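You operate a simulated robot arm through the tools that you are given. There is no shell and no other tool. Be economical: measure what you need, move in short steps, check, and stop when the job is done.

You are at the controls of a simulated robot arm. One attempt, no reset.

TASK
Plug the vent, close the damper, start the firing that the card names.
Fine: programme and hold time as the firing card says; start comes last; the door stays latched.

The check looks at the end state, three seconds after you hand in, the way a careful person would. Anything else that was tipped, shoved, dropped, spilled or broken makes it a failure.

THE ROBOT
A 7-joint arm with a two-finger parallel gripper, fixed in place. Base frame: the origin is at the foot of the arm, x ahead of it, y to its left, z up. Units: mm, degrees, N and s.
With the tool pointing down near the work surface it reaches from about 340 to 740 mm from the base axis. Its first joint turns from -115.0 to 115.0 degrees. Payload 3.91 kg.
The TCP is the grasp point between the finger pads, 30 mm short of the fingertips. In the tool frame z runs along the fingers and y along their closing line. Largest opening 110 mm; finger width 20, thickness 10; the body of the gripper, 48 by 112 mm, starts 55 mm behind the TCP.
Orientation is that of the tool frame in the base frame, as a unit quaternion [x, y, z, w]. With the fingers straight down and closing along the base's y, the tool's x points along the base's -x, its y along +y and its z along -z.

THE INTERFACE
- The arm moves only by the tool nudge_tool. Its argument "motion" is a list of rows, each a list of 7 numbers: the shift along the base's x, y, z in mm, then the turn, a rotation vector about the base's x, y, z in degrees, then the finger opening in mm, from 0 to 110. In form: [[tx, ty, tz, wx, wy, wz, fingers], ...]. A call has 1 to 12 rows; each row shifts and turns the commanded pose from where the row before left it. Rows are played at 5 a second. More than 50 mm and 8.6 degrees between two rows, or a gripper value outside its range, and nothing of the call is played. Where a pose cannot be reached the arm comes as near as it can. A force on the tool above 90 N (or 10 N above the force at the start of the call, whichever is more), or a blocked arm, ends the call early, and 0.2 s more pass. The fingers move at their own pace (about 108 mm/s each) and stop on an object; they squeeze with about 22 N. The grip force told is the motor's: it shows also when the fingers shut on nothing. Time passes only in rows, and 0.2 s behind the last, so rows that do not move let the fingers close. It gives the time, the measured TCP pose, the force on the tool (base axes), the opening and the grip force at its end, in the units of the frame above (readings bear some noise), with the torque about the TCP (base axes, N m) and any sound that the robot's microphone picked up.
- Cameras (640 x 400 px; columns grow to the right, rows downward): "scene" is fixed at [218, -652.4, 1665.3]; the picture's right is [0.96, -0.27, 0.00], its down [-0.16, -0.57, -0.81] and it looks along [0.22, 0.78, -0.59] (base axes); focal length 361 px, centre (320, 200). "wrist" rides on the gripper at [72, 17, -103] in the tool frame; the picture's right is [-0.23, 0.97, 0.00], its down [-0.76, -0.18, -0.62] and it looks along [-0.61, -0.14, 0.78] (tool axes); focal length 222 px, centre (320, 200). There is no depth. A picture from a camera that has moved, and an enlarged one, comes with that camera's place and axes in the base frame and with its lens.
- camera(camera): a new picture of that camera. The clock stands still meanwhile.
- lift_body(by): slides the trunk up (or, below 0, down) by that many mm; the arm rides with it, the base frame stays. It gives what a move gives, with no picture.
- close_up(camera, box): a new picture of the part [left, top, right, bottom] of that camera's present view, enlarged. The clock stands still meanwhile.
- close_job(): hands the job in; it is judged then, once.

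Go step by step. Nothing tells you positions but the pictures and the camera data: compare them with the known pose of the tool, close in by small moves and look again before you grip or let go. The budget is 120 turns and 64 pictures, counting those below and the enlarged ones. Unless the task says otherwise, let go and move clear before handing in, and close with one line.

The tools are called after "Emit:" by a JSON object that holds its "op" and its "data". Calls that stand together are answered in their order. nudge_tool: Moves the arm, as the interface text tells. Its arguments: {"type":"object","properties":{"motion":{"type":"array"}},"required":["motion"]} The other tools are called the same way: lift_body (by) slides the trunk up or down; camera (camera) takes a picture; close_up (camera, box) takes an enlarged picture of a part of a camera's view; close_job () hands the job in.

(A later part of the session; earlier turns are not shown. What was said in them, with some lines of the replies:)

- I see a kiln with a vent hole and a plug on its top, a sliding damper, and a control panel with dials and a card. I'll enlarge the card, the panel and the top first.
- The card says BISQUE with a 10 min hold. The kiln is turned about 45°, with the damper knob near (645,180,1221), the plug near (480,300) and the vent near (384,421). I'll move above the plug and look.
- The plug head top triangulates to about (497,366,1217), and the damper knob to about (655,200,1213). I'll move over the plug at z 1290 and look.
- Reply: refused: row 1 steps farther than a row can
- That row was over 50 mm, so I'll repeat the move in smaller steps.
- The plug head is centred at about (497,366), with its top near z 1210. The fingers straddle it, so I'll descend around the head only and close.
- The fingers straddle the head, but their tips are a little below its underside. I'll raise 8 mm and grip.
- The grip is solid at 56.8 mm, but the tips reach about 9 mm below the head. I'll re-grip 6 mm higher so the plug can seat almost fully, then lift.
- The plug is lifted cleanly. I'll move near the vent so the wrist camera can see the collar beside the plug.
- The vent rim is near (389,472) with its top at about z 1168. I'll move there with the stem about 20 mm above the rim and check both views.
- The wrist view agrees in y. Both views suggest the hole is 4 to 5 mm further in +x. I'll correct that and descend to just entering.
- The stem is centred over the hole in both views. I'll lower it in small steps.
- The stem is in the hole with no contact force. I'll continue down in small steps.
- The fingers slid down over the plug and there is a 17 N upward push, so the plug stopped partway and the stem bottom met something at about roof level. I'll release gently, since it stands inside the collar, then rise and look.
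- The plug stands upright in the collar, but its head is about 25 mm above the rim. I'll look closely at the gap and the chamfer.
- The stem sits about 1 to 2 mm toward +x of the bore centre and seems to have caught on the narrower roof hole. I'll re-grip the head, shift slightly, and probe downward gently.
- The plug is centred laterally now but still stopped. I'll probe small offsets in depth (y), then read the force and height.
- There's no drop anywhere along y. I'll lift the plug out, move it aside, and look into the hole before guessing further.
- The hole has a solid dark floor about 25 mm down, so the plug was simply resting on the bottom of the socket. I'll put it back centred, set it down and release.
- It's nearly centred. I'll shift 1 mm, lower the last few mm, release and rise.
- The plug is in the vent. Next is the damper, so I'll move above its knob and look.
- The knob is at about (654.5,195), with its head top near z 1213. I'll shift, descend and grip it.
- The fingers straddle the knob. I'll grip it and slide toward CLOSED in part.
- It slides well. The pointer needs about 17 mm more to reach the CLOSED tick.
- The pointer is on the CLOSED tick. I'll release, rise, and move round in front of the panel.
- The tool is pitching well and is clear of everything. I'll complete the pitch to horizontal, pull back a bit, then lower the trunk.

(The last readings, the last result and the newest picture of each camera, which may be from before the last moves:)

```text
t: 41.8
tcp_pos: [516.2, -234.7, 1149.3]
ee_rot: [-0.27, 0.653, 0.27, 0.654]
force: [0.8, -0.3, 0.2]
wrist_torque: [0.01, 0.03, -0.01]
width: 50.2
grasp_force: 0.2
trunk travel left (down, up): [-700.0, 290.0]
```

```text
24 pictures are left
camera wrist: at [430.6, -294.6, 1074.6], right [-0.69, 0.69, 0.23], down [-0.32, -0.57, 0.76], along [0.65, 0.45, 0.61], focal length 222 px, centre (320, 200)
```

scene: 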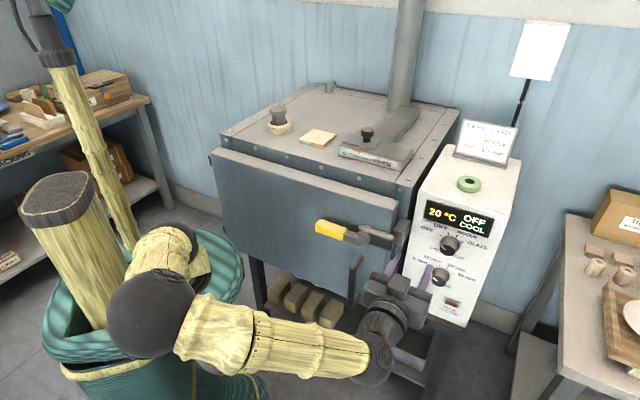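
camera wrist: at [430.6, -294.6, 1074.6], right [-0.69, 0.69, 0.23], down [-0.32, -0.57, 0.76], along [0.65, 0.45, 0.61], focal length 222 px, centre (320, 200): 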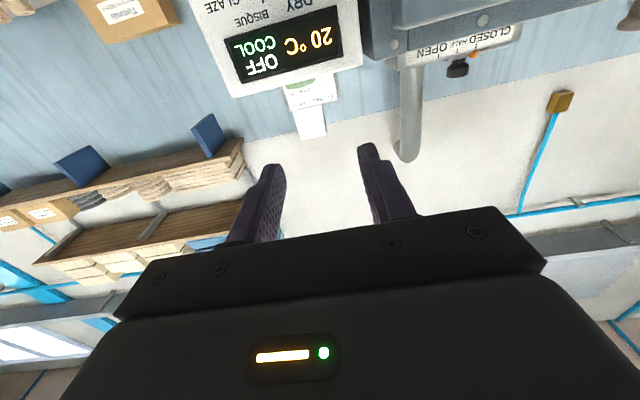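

The wrist camera now sees the panel upside-down from below. I'll lower to knob height and look again.

Emit:
{"op": "lift_body", "data": {"by": -140}}

Emit:
{"op": "camera", "data": {"camera": "wrist"}}

Emit:
{"op": "close_up", "data": {"camera": "scene", "box": [385, 190, 525, 330]}}

```text
t: 43.4
tcp_pos: [516.2, -234.1, 1008.9]
ee_rot: [-0.271, 0.654, 0.271, 0.653]
force: [0.6, 0.0, -0.1]
wrist_torque: [-0.01, 0.02, -0.02]
width: 50.0
grasp_force: 0.0
trunk travel left (down, up): [-560.0, 430.0]
```

```text
23 pictures are left
camera wrist: at [430.6, -294.6, 934.6], right [-0.69, 0.69, 0.23], down [-0.32, -0.57, 0.76], along [0.65, 0.45, 0.61], focal length 222 px, centre (320, 200)
```

wrist: 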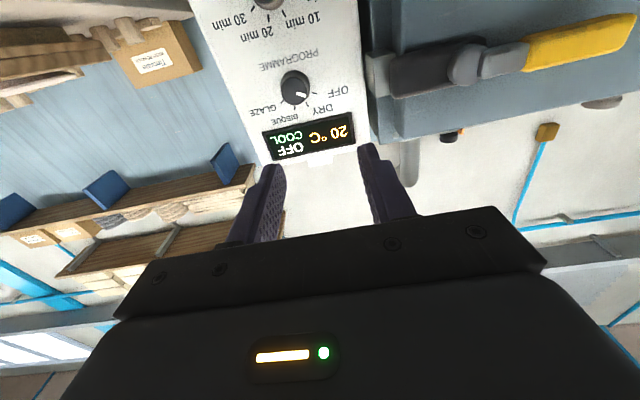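

```text
2.86 times, centred on (455, 260) of scene
camera zoom: at [218.0, -652.4, 1665.3], right [0.96, -0.27, 0.0], down [-0.16, -0.57, -0.81], along [0.22, 0.78, -0.59], focal length 1031 px, centre (-66, 29)
```

zoom: 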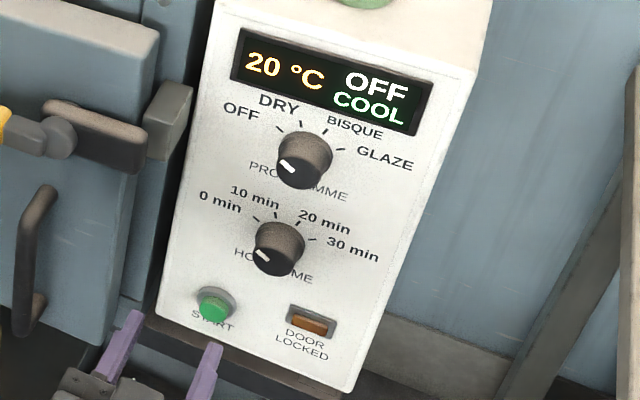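

I estimate the programme knob's front face at about (733,-73,1005). I'll shift sideways and approach to roughly 85 mm short, fingers open, and check.

Emit:
{"op": "nudge_tool", "data": {"motion": [[28, -28, -4, 0, 0, 0, 90], [30, 30, 0, 0, 0, 0, 90], [30, 30, 0, 0, 0, 0, 90], [30, 30, 0, 0, 0, 0, 90], [30, 30, 0, 0, 0, 0, 90], [7, 7, 0, 0, 0, 0, 90], [0, 0, 0, 0, 0, 0, 90]]}}

Emit:
{"op": "camera", "data": {"camera": "wrist"}}

Emit:
{"op": "close_up", "data": {"camera": "scene", "box": [385, 190, 525, 330]}}

```text
t: 45.0
tcp_pos: [672.1, -135.2, 1003.2]
ee_rot: [-0.271, 0.654, 0.27, 0.653]
force: [0.0, -0.4, -1.1]
wrist_torque: [-0.03, 0.02, -0.01]
width: 89.9
grasp_force: 0.1
trunk travel left (down, up): [-560.0, 430.0]
```

```text
21 pictures are left
camera wrist: at [585.7, -195.3, 930.4], right [-0.69, 0.69, 0.23], down [-0.32, -0.57, 0.76], along [0.65, 0.45, 0.61], focal length 222 px, centre (320, 200)
```

wrist: 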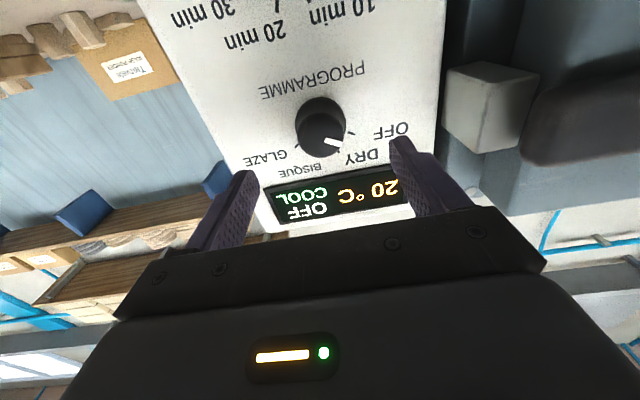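

```text
2.86 times, centred on (455, 260) of scene
camera zoom: at [218.0, -652.4, 1665.3], right [0.96, -0.27, 0.0], down [-0.16, -0.57, -0.81], along [0.22, 0.78, -0.59], focal length 1031 px, centre (-66, 29)
```

zoom: 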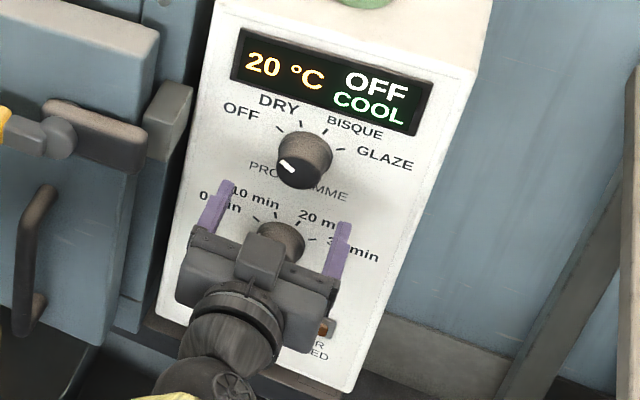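

The knob face is at (731.7,-72,1005.5), which agrees across both views. I'll zoom in once for the tick angles.

Emit:
{"op": "close_up", "data": {"camera": "wrist", "box": [230, 70, 430, 200]}}

Emit:
{"op": "close_up", "data": {"camera": "scene", "box": [410, 215, 510, 285]}}

```text
3.08 times, centred on (330, 135) of wrist
camera zoom: at [585.7, -195.3, 930.4], right [-0.69, 0.69, 0.23], down [-0.32, -0.57, 0.76], along [0.65, 0.45, 0.61], focal length 684 px, centre (289, 400)
```

zoom: 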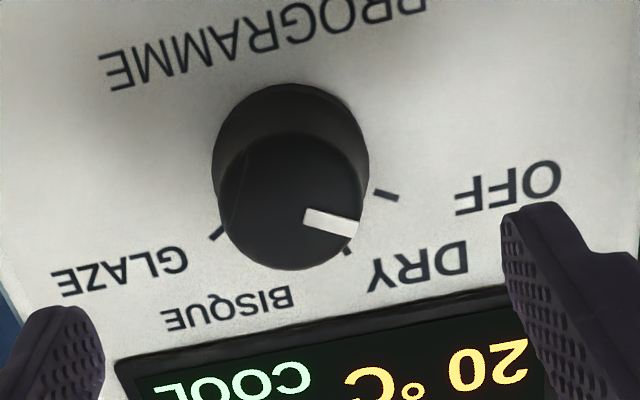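

```text
5.71 times, centred on (460, 250) of scene
camera zoom: at [218.0, -652.4, 1665.3], right [0.96, -0.27, 0.0], down [-0.16, -0.57, -0.81], along [0.22, 0.78, -0.59], focal length 2061 px, centre (-480, -86)
```

zoom: 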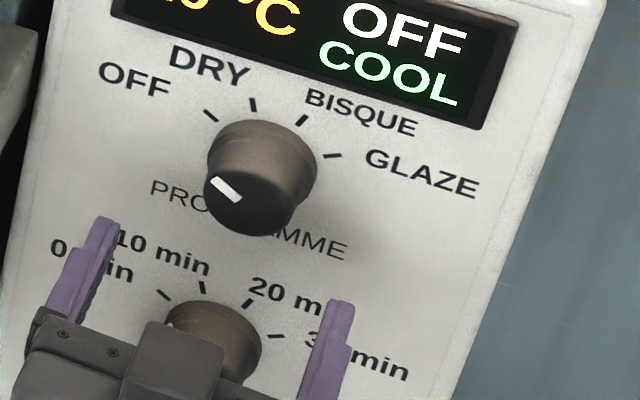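

Ticks are about 42° apart, so OFF to BISQUE is about 84° clockwise. I'll pre-roll -40°, advance over the knob and check before gripping.

Emit:
{"op": "nudge_tool", "data": {"motion": [[0, 0, 0, -5.65, -5.65, 0, 90], [0, 0, 0, -5.65, -5.65, 0, 90], [0, 0, 0, -5.65, -5.65, 0, 90], [0, 0, 0, -5.65, -5.65, 0, 90], [-1.8, 1.8, 2.3, -5.65, -5.65, 0, 80], [20, 20, 0, 0, 0, 0, 80], [20, 20, 0, 0, 0, 0, 80], [8, 8, 0, 0, 0, 0, 80], [0, 0, 0, 0, 0, 0, 80]]}}

Emit:
{"op": "camera", "data": {"camera": "wrist"}}

Emit:
{"op": "close_up", "data": {"camera": "scene", "box": [385, 190, 525, 330]}}

```text
t: 47.0
tcp_pos: [718.1, -85.6, 1006.1]
ee_rot: [-0.477, 0.522, 0.032, 0.706]
force: [0.5, -0.3, -0.5]
wrist_torque: [0.02, 0.01, 0.02]
width: 80.2
grasp_force: 0.1
trunk travel left (down, up): [-560.0, 430.0]
```

```text
17 pictures are left
camera wrist: at [668.2, -181.4, 939.1], right [-0.63, 0.63, -0.45], down [-0.69, -0.19, 0.7], along [0.35, 0.75, 0.56], focal length 222 px, centre (320, 200)
```

wrist: 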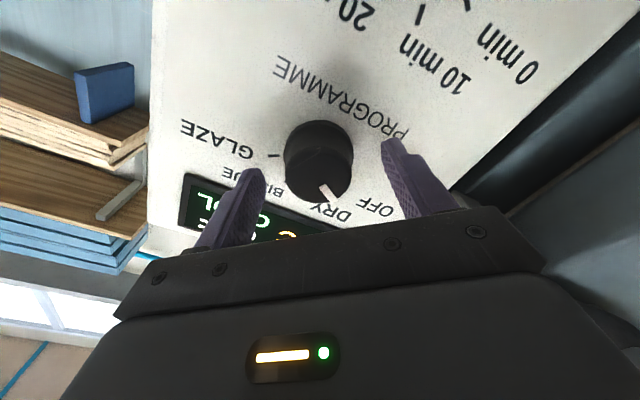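

```text
2.86 times, centred on (455, 260) of scene
camera zoom: at [218.0, -652.4, 1665.3], right [0.96, -0.27, 0.0], down [-0.16, -0.57, -0.81], along [0.22, 0.78, -0.59], focal length 1031 px, centre (-66, 29)
```

zoom: 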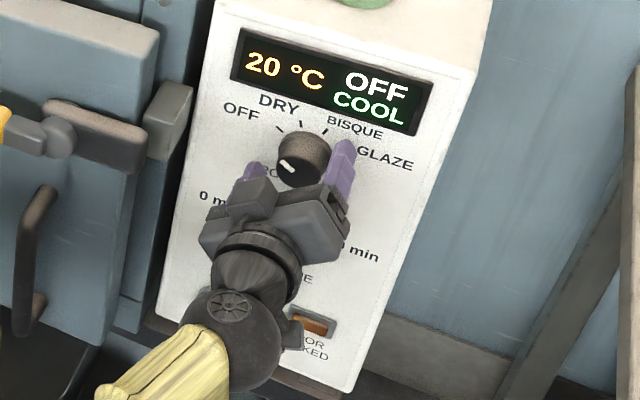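

The fingers straddle the knob well. I'll advance 9 mm more, close, and check the grip.

Emit:
{"op": "nudge_tool", "data": {"motion": [[6.4, 6.4, 0, 0, 0, 0, 80], [0, 0, 0, 0, 0, 0, 50], [0, 0, 0, 0, 0, 0, 30], [0, 0, 0, 0, 0, 0, 30], [0, 0, 0, 0, 0, 0, 30]]}}

```text
t: 48.2
tcp_pos: [724.4, -79.1, 1005.7]
ee_rot: [-0.477, 0.521, 0.031, 0.707]
force: [4.8, 0.0, 5.6]
wrist_torque: [0.04, -0.05, -0.21]
width: 47.2
grasp_force: 44.8
trunk travel left (down, up): [-560.0, 430.0]
```

The grip is firm on the knob at 47 mm wide. I'll rotate clockwise 64° first, then check.

Emit:
{"op": "nudge_tool", "data": {"motion": [[0, 0, 0, 5.65, 5.65, 0, 30], [0, 0, 0, 5.65, 5.65, 0, 30], [0, 0, 0, 5.65, 5.65, 0, 30], [0, 0, 0, 5.65, 5.65, 0, 30], [0, 0, 0, 5.65, 5.65, 0, 30], [0, 0, 0, 5.65, 5.65, 0, 30], [0, 0, 0, 5.65, 5.65, 0, 30], [0, 0, 0, 5.65, 5.65, 0, 30], [0, 0, 0, 0, 0, 0, 30]]}}

Emit:
{"op": "close_up", "data": {"camera": "scene", "box": [385, 190, 525, 330]}}

```text
t: 50.2
tcp_pos: [725.9, -81.4, 1005.6]
ee_rot: [-0.125, 0.695, 0.399, 0.584]
force: [27.0, -8.9, 22.4]
wrist_torque: [0.5, -0.56, -0.68]
width: 47.4
grasp_force: 44.1
trunk travel left (down, up): [-560.0, 430.0]
```

```text
2.86 times, centred on (455, 260) of scene
camera zoom: at [218.0, -652.4, 1665.3], right [0.96, -0.27, 0.0], down [-0.16, -0.57, -0.81], along [0.22, 0.78, -0.59], focal length 1031 px, centre (-66, 29)
```

zoom: 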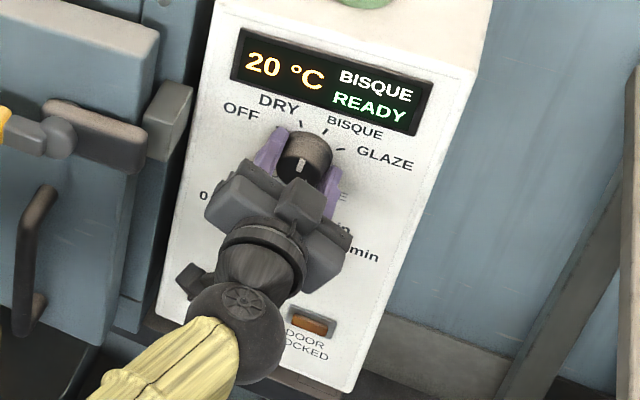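

The display reads BISQUE / READY, and about 20° remains to centre the pointer on the tick. I'll relieve the side load by shifting slightly, then finish turning.

Emit:
{"op": "nudge_tool", "data": {"motion": [[1.5, -1.5, 1.5, 0, 0, 0, 30], [0, 0, 0, 4.7, 4.7, 0, 30], [0, 0, 0, 4.7, 4.7, 0, 30], [0, 0, 0, 4.7, 4.7, 0, 30], [0, 0, 0, 0, 0, 0, 30]]}}

Emit:
{"op": "close_up", "data": {"camera": "scene", "box": [410, 215, 510, 285]}}

```text
t: 51.4
tcp_pos: [725.2, -82.3, 1006.7]
ee_rot: [-0.005, 0.708, 0.495, 0.504]
force: [13.3, -6.8, 6.0]
wrist_torque: [0.26, -0.22, -0.75]
width: 47.1
grasp_force: 45.2
trunk travel left (down, up): [-560.0, 430.0]
```

```text
5.71 times, centred on (460, 250) of scene
camera zoom: at [218.0, -652.4, 1665.3], right [0.96, -0.27, 0.0], down [-0.16, -0.57, -0.81], along [0.22, 0.78, -0.59], focal length 2061 px, centre (-480, -86)
```

zoom: 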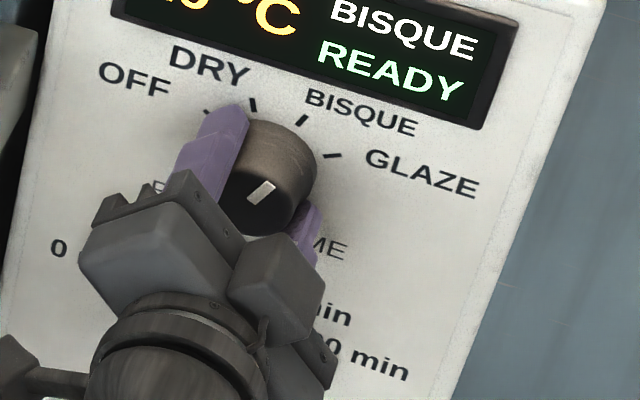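

The pointer is on the BISQUE tick. I'll release, back off, roll back to -20°, and lower to the hold knob at about z 880.

Emit:
{"op": "nudge_tool", "data": {"motion": [[0, 0, 0, 0, 0, 0, 60], [0, 0, 0, 0, 0, 0, 85], [-20, -20, 0, 0, 0, 0, 85], [-25, -25, 0, 0, 0, 0, 85], [0, 0, 0, -5.65, -5.65, 0, 85], [0, 0, 0, -5.65, -5.65, 0, 85], [0, 0, 0, -5.65, -5.65, 0, 85], [0, 0, 0, -5.65, -5.65, 0, 85], [0, 0, 0, -5.65, -5.65, 0, 85], [0, 0, 0, -5.65, -5.65, 0, 85], [0, 0, 0, -5.65, -5.65, 0, 85], [0, 0, 0, -5.65, -5.65, 0, 85]]}}

Emit:
{"op": "lift_body", "data": {"by": -122}}

Emit:
{"op": "camera", "data": {"camera": "wrist"}}

Emit:
{"op": "camera", "data": {"camera": "scene"}}

```text
t: 54.0
tcp_pos: [680.2, -125.5, 1008.4]
ee_rot: [-0.381, 0.595, 0.152, 0.691]
force: [0.5, 0.4, -0.1]
wrist_torque: [0.01, -0.02, 0.0]
width: 84.9
grasp_force: 0.0
trunk travel left (down, up): [-560.0, 430.0]
```

```text
t: 55.6
tcp_pos: [680.1, -127.4, 885.7]
ee_rot: [-0.38, 0.596, 0.153, 0.691]
force: [0.0, -0.3, 0.1]
wrist_torque: [-0.01, 0.01, -0.01]
width: 85.0
grasp_force: 0.0
trunk travel left (down, up): [-438.0, 552.0]
```

```text
13 pictures are left
camera wrist: at [612.9, -204.6, 811.1], right [-0.7, 0.7, -0.12], down [-0.51, -0.37, 0.78], along [0.5, 0.61, 0.62], focal length 222 px, centre (320, 200)
```

wrist: 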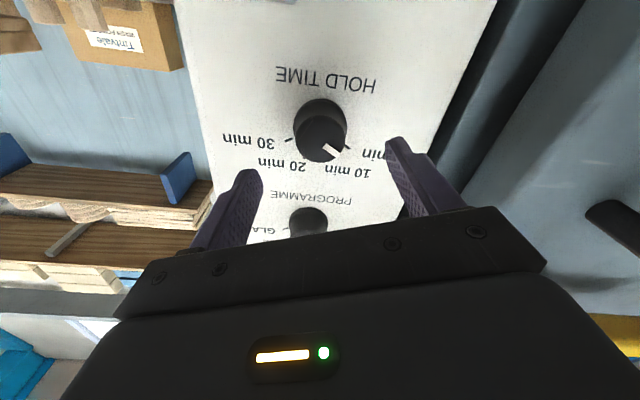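

```text
12 pictures are left
```

scene: 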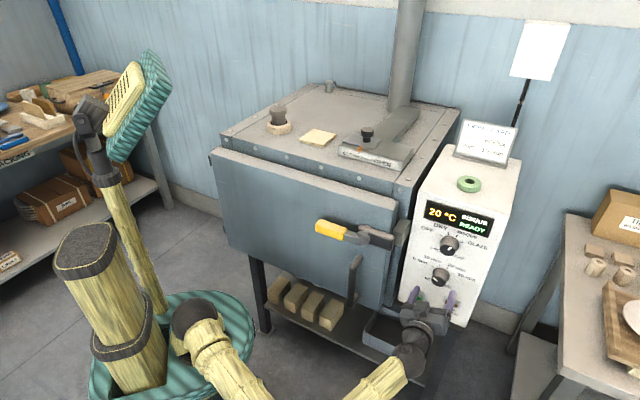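

The hold knob sits at about z 885 straight below the first. My lateral position is right, given where the first knob self-centred, so I'll advance and grip.

Emit:
{"op": "nudge_tool", "data": {"motion": [[20, 20, -1, 0, 0, 0, 80], [16, 16, 0, 0, 0, 0, 80], [6, 6, 0, 0, 0, 0, 80], [4, 4, 0, 0, 0, 0, 80], [0, 0, 0, 0, 0, 0, 80]]}}

Emit:
{"op": "close_up", "data": {"camera": "wrist", "box": [220, 80, 440, 220]}}

```text
t: 56.8
tcp_pos: [726.9, -80.1, 884.6]
ee_rot: [-0.38, 0.596, 0.153, 0.691]
force: [-0.2, 0.8, 0.5]
wrist_torque: [0.04, 0.01, 0.0]
width: 79.8
grasp_force: 0.0
trunk travel left (down, up): [-438.0, 552.0]
```

```text
2.86 times, centred on (330, 150) of wrist
camera zoom: at [659.2, -158.4, 809.8], right [-0.7, 0.7, -0.12], down [-0.51, -0.37, 0.78], along [0.5, 0.61, 0.62], focal length 635 px, centre (291, 343)
```

zoom: 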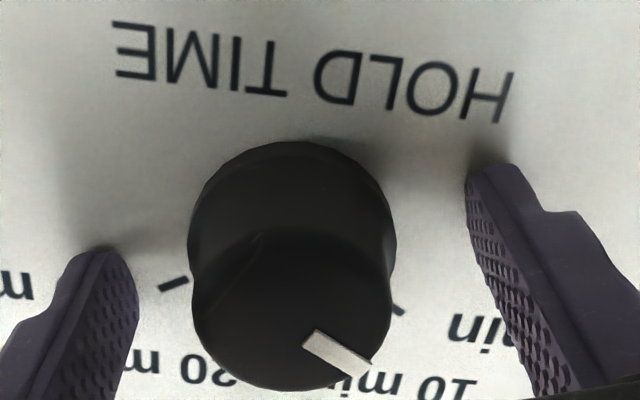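

The knob sits centrally between the fingers. I'll close and turn it clockwise 42°.

Emit:
{"op": "nudge_tool", "data": {"motion": [[0, 0, 0, 0, 0, 0, 50], [0, 0, 0, 0, 0, 0, 30], [0, 0, 0, 0, 0, 0, 30], [0, 0, 0, 5, 5, 0, 30], [0, 0, 0, 5, 5, 0, 30], [0, 0, 0, 5, 5, 0, 30], [0, 0, 0, 5, 5, 0, 30], [0, 0, 0, 5, 5, 0, 30], [0, 0, 0, 4.8, 4.8, 0, 30], [0, 0, 0, 0, 0, 0, 30]]}}

Emit:
{"op": "close_up", "data": {"camera": "scene", "box": [400, 190, 510, 310]}}

```text
t: 59.0
tcp_pos: [726.2, -79.5, 885.3]
ee_rot: [-0.139, 0.693, 0.391, 0.589]
force: [5.1, -0.1, 3.8]
wrist_torque: [0.22, -0.2, 0.01]
width: 47.6
grasp_force: 45.6
trunk travel left (down, up): [-438.0, 552.0]
```

```text
3.33 times, centred on (455, 250) of scene
camera zoom: at [218.0, -652.4, 1665.3], right [0.96, -0.27, 0.0], down [-0.16, -0.57, -0.81], along [0.22, 0.78, -0.59], focal length 1202 px, centre (-130, 33)
```

zoom: 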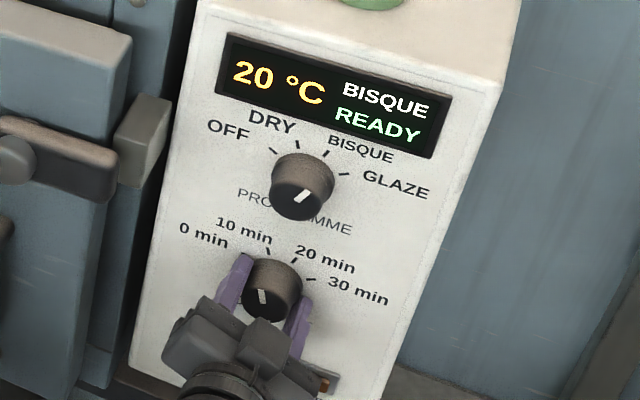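

The pointer looks near the 10 min tick. I'll release, back off, and check closely.

Emit:
{"op": "nudge_tool", "data": {"motion": [[0, 0, 0, 0, 0, 0, 60], [0, 0, 0, 0, 0, 0, 85], [-20, -20, 0, 0, 0, 0, 85], [-25, -25, 0, 0, 0, 0, 85], [0, 0, -45, 0, 0, 0, 60], [0, 0, 0, 0, 0, 0, 0], [0, 0, 0, 0, 0, 0, 0]]}}

Emit:
{"op": "close_up", "data": {"camera": "scene", "box": [410, 240, 480, 310]}}

Emit:
{"op": "camera", "data": {"camera": "wrist"}}

```text
t: 60.6
tcp_pos: [681.5, -125.3, 839.3]
ee_rot: [-0.141, 0.693, 0.392, 0.589]
force: [-0.2, 0.2, 0.1]
wrist_torque: [0.02, 0.02, 0.0]
width: 0.1
grasp_force: 21.9
trunk travel left (down, up): [-438.0, 552.0]
```

```text
5.71 times, centred on (445, 275) of scene
camera zoom: at [218.0, -652.4, 1665.3], right [0.96, -0.27, 0.0], down [-0.16, -0.57, -0.81], along [0.22, 0.78, -0.59], focal length 2061 px, centre (-394, -229)
```

zoom: 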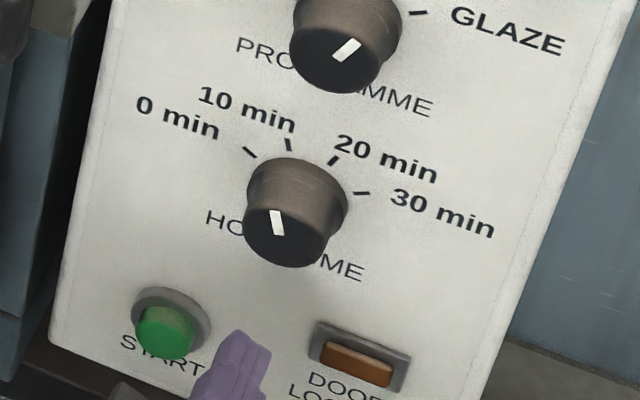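

```text
8 pictures are left
camera wrist: at [577.0, -167.2, 777.5], right [-0.58, 0.58, 0.58], down [-0.12, -0.76, 0.64], along [0.81, 0.3, 0.51], focal length 222 px, centre (320, 200)
```

wrist: 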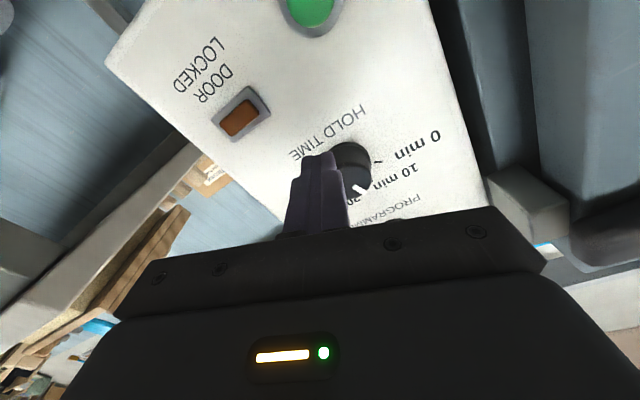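

The pointer is on the 10 min tick. START triangulates to about (710,-35,768). I'll move the closed fingers in front of it and check.

Emit:
{"op": "nudge_tool", "data": {"motion": [[-10, 10, -24, 0, 0, 0, 0], [-10, 10, -24, 0, 0, 0, 0], [-10, 11, -23, 0, 0, 0, 0], [13, 13, 0, 0, 0, 0, 0], [13, 13, 0, 0, 0, 0, 0], [0, 0, 0, 0, 0, 0, 0]]}}

Emit:
{"op": "close_up", "data": {"camera": "scene", "box": [390, 250, 490, 330]}}

Emit:
{"op": "camera", "data": {"camera": "wrist"}}

```text
t: 62.0
tcp_pos: [676.0, -69.1, 769.9]
ee_rot: [-0.139, 0.693, 0.39, 0.59]
force: [1.0, -0.3, 0.5]
wrist_torque: [0.01, 0.02, 0.01]
width: 0.0
grasp_force: 21.8
trunk travel left (down, up): [-438.0, 552.0]
```

```text
5.00 times, centred on (440, 290) of scene
camera zoom: at [218.0, -652.4, 1665.3], right [0.96, -0.27, 0.0], down [-0.16, -0.57, -0.81], along [0.22, 0.78, -0.59], focal length 1804 px, centre (-280, -250)
```

zoom: 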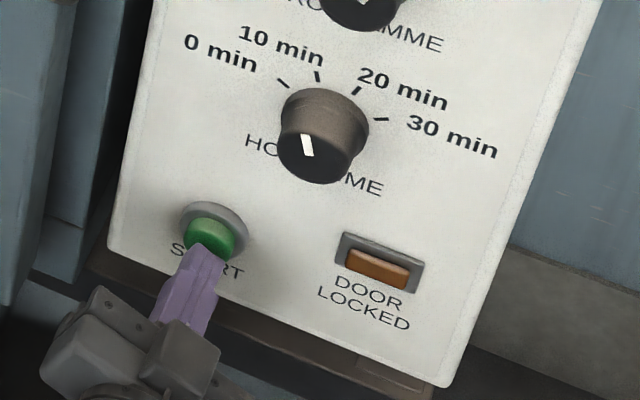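

```text
6 pictures are left
camera wrist: at [572.4, -110.5, 707.1], right [-0.58, 0.58, 0.58], down [-0.12, -0.76, 0.64], along [0.81, 0.3, 0.51], focal length 222 px, centre (320, 200)
```

wrist: 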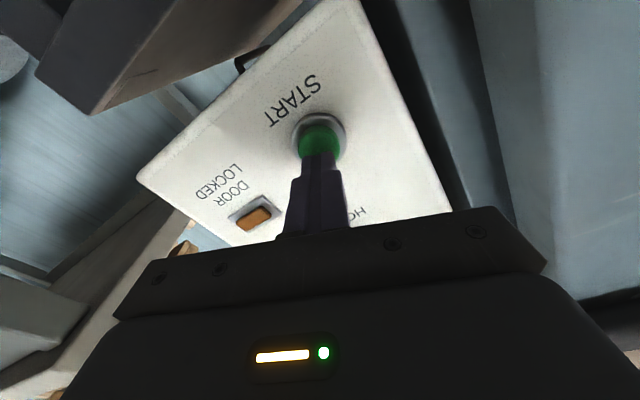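

The fingertips line up with the START button in both views. I'll advance slowly toward contact.

Emit:
{"op": "nudge_tool", "data": {"motion": [[5, 5, 0, 0, 0, 0, 0], [4, 4, 0, 0, 0, 0, 0], [2, 2, 0, 0, 0, 0, 0], [1.5, 1.5, 0, 0, 0, 0, 0], [0, 0, 0, 0, 0, 0, 0]]}}

```text
t: 63.2
tcp_pos: [689.1, -58.0, 769.1]
ee_rot: [-0.14, 0.692, 0.392, 0.59]
force: [-29.9, -23.0, -12.9]
wrist_torque: [-0.37, 0.37, 0.28]
width: 0.0
grasp_force: 22.6
trunk travel left (down, up): [-438.0, 552.0]
heard: click
```

A click was heard. I'll back off and check the display.

Emit:
{"op": "nudge_tool", "data": {"motion": [[-10, -10, 0, 0, 0, 0, 0], [-25, -25, 0, 0, 0, 0, 0], [-25, -25, 0, 0, 0, 0, 0], [-25, -25, 0, 0, 0, 0, 0], [0, 0, 0, 0, 0, 0, 0]]}}

Emit:
{"op": "close_up", "data": {"camera": "scene", "box": [380, 190, 520, 330]}}

Emit:
{"op": "camera", "data": {"camera": "scene"}}

```text
t: 64.4
tcp_pos: [604.9, -141.4, 768.5]
ee_rot: [-0.139, 0.693, 0.39, 0.59]
force: [-0.7, 0.2, 0.2]
wrist_torque: [0.0, 0.0, 0.0]
width: 0.0
grasp_force: 22.1
trunk travel left (down, up): [-438.0, 552.0]
```

```text
2.86 times, centred on (450, 260) of scene
camera zoom: at [218.0, -652.4, 1665.3], right [0.96, -0.27, 0.0], down [-0.16, -0.57, -0.81], along [0.22, 0.78, -0.59], focal length 1031 px, centre (-51, 29)
```

zoom: 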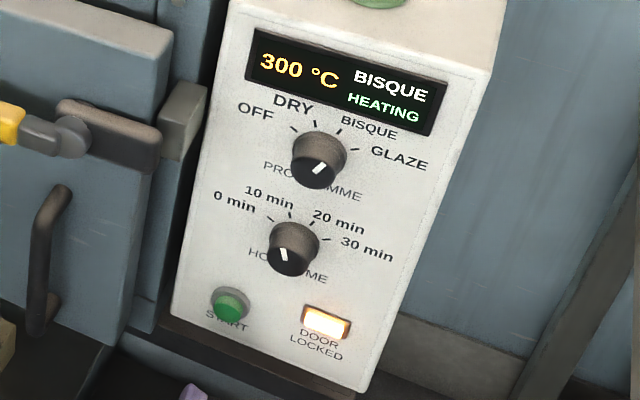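

```text
4 pictures are left
```

scene: 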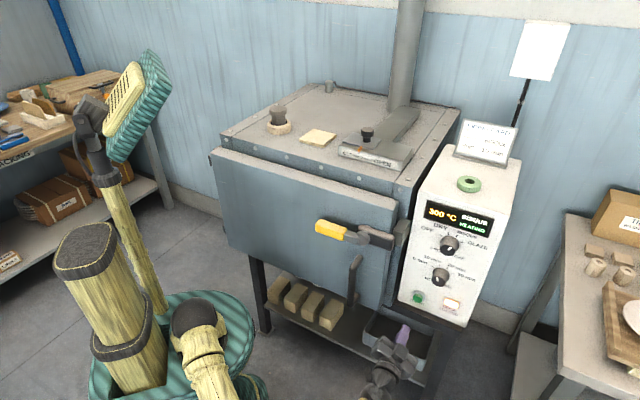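

The display reads BISQUE / HEATING and the door-locked lamp is lit. I'll take one last look at the top of the kiln.

Emit:
{"op": "close_up", "data": {"camera": "scene", "box": [250, 90, 420, 190]}}

```text
3.76 times, centred on (335, 140) of scene
camera zoom: at [218.0, -652.4, 1665.3], right [0.96, -0.27, 0.0], down [-0.16, -0.57, -0.81], along [0.22, 0.78, -0.59], focal length 1358 px, centre (264, 426)
```

zoom: 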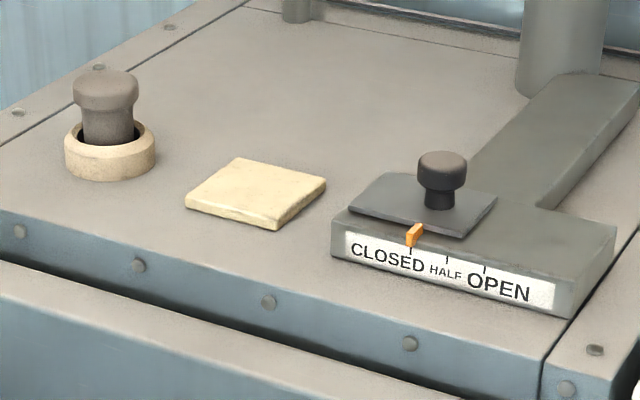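

The plug is in the vent, the damper is on CLOSED, BISQUE with a 10 min hold is running, and the arm is clear. I'm handing in.

Emit:
{"op": "close_job", "data": {}}

```text
The job is handed in.
```

The job is handed in: vent plugged, damper closed, and the BISQUE firing with a 10 min hold started last, with the door still latched. The plug's head stands about 25 mm above the collar because the stem rests on the floor of the vent socket.
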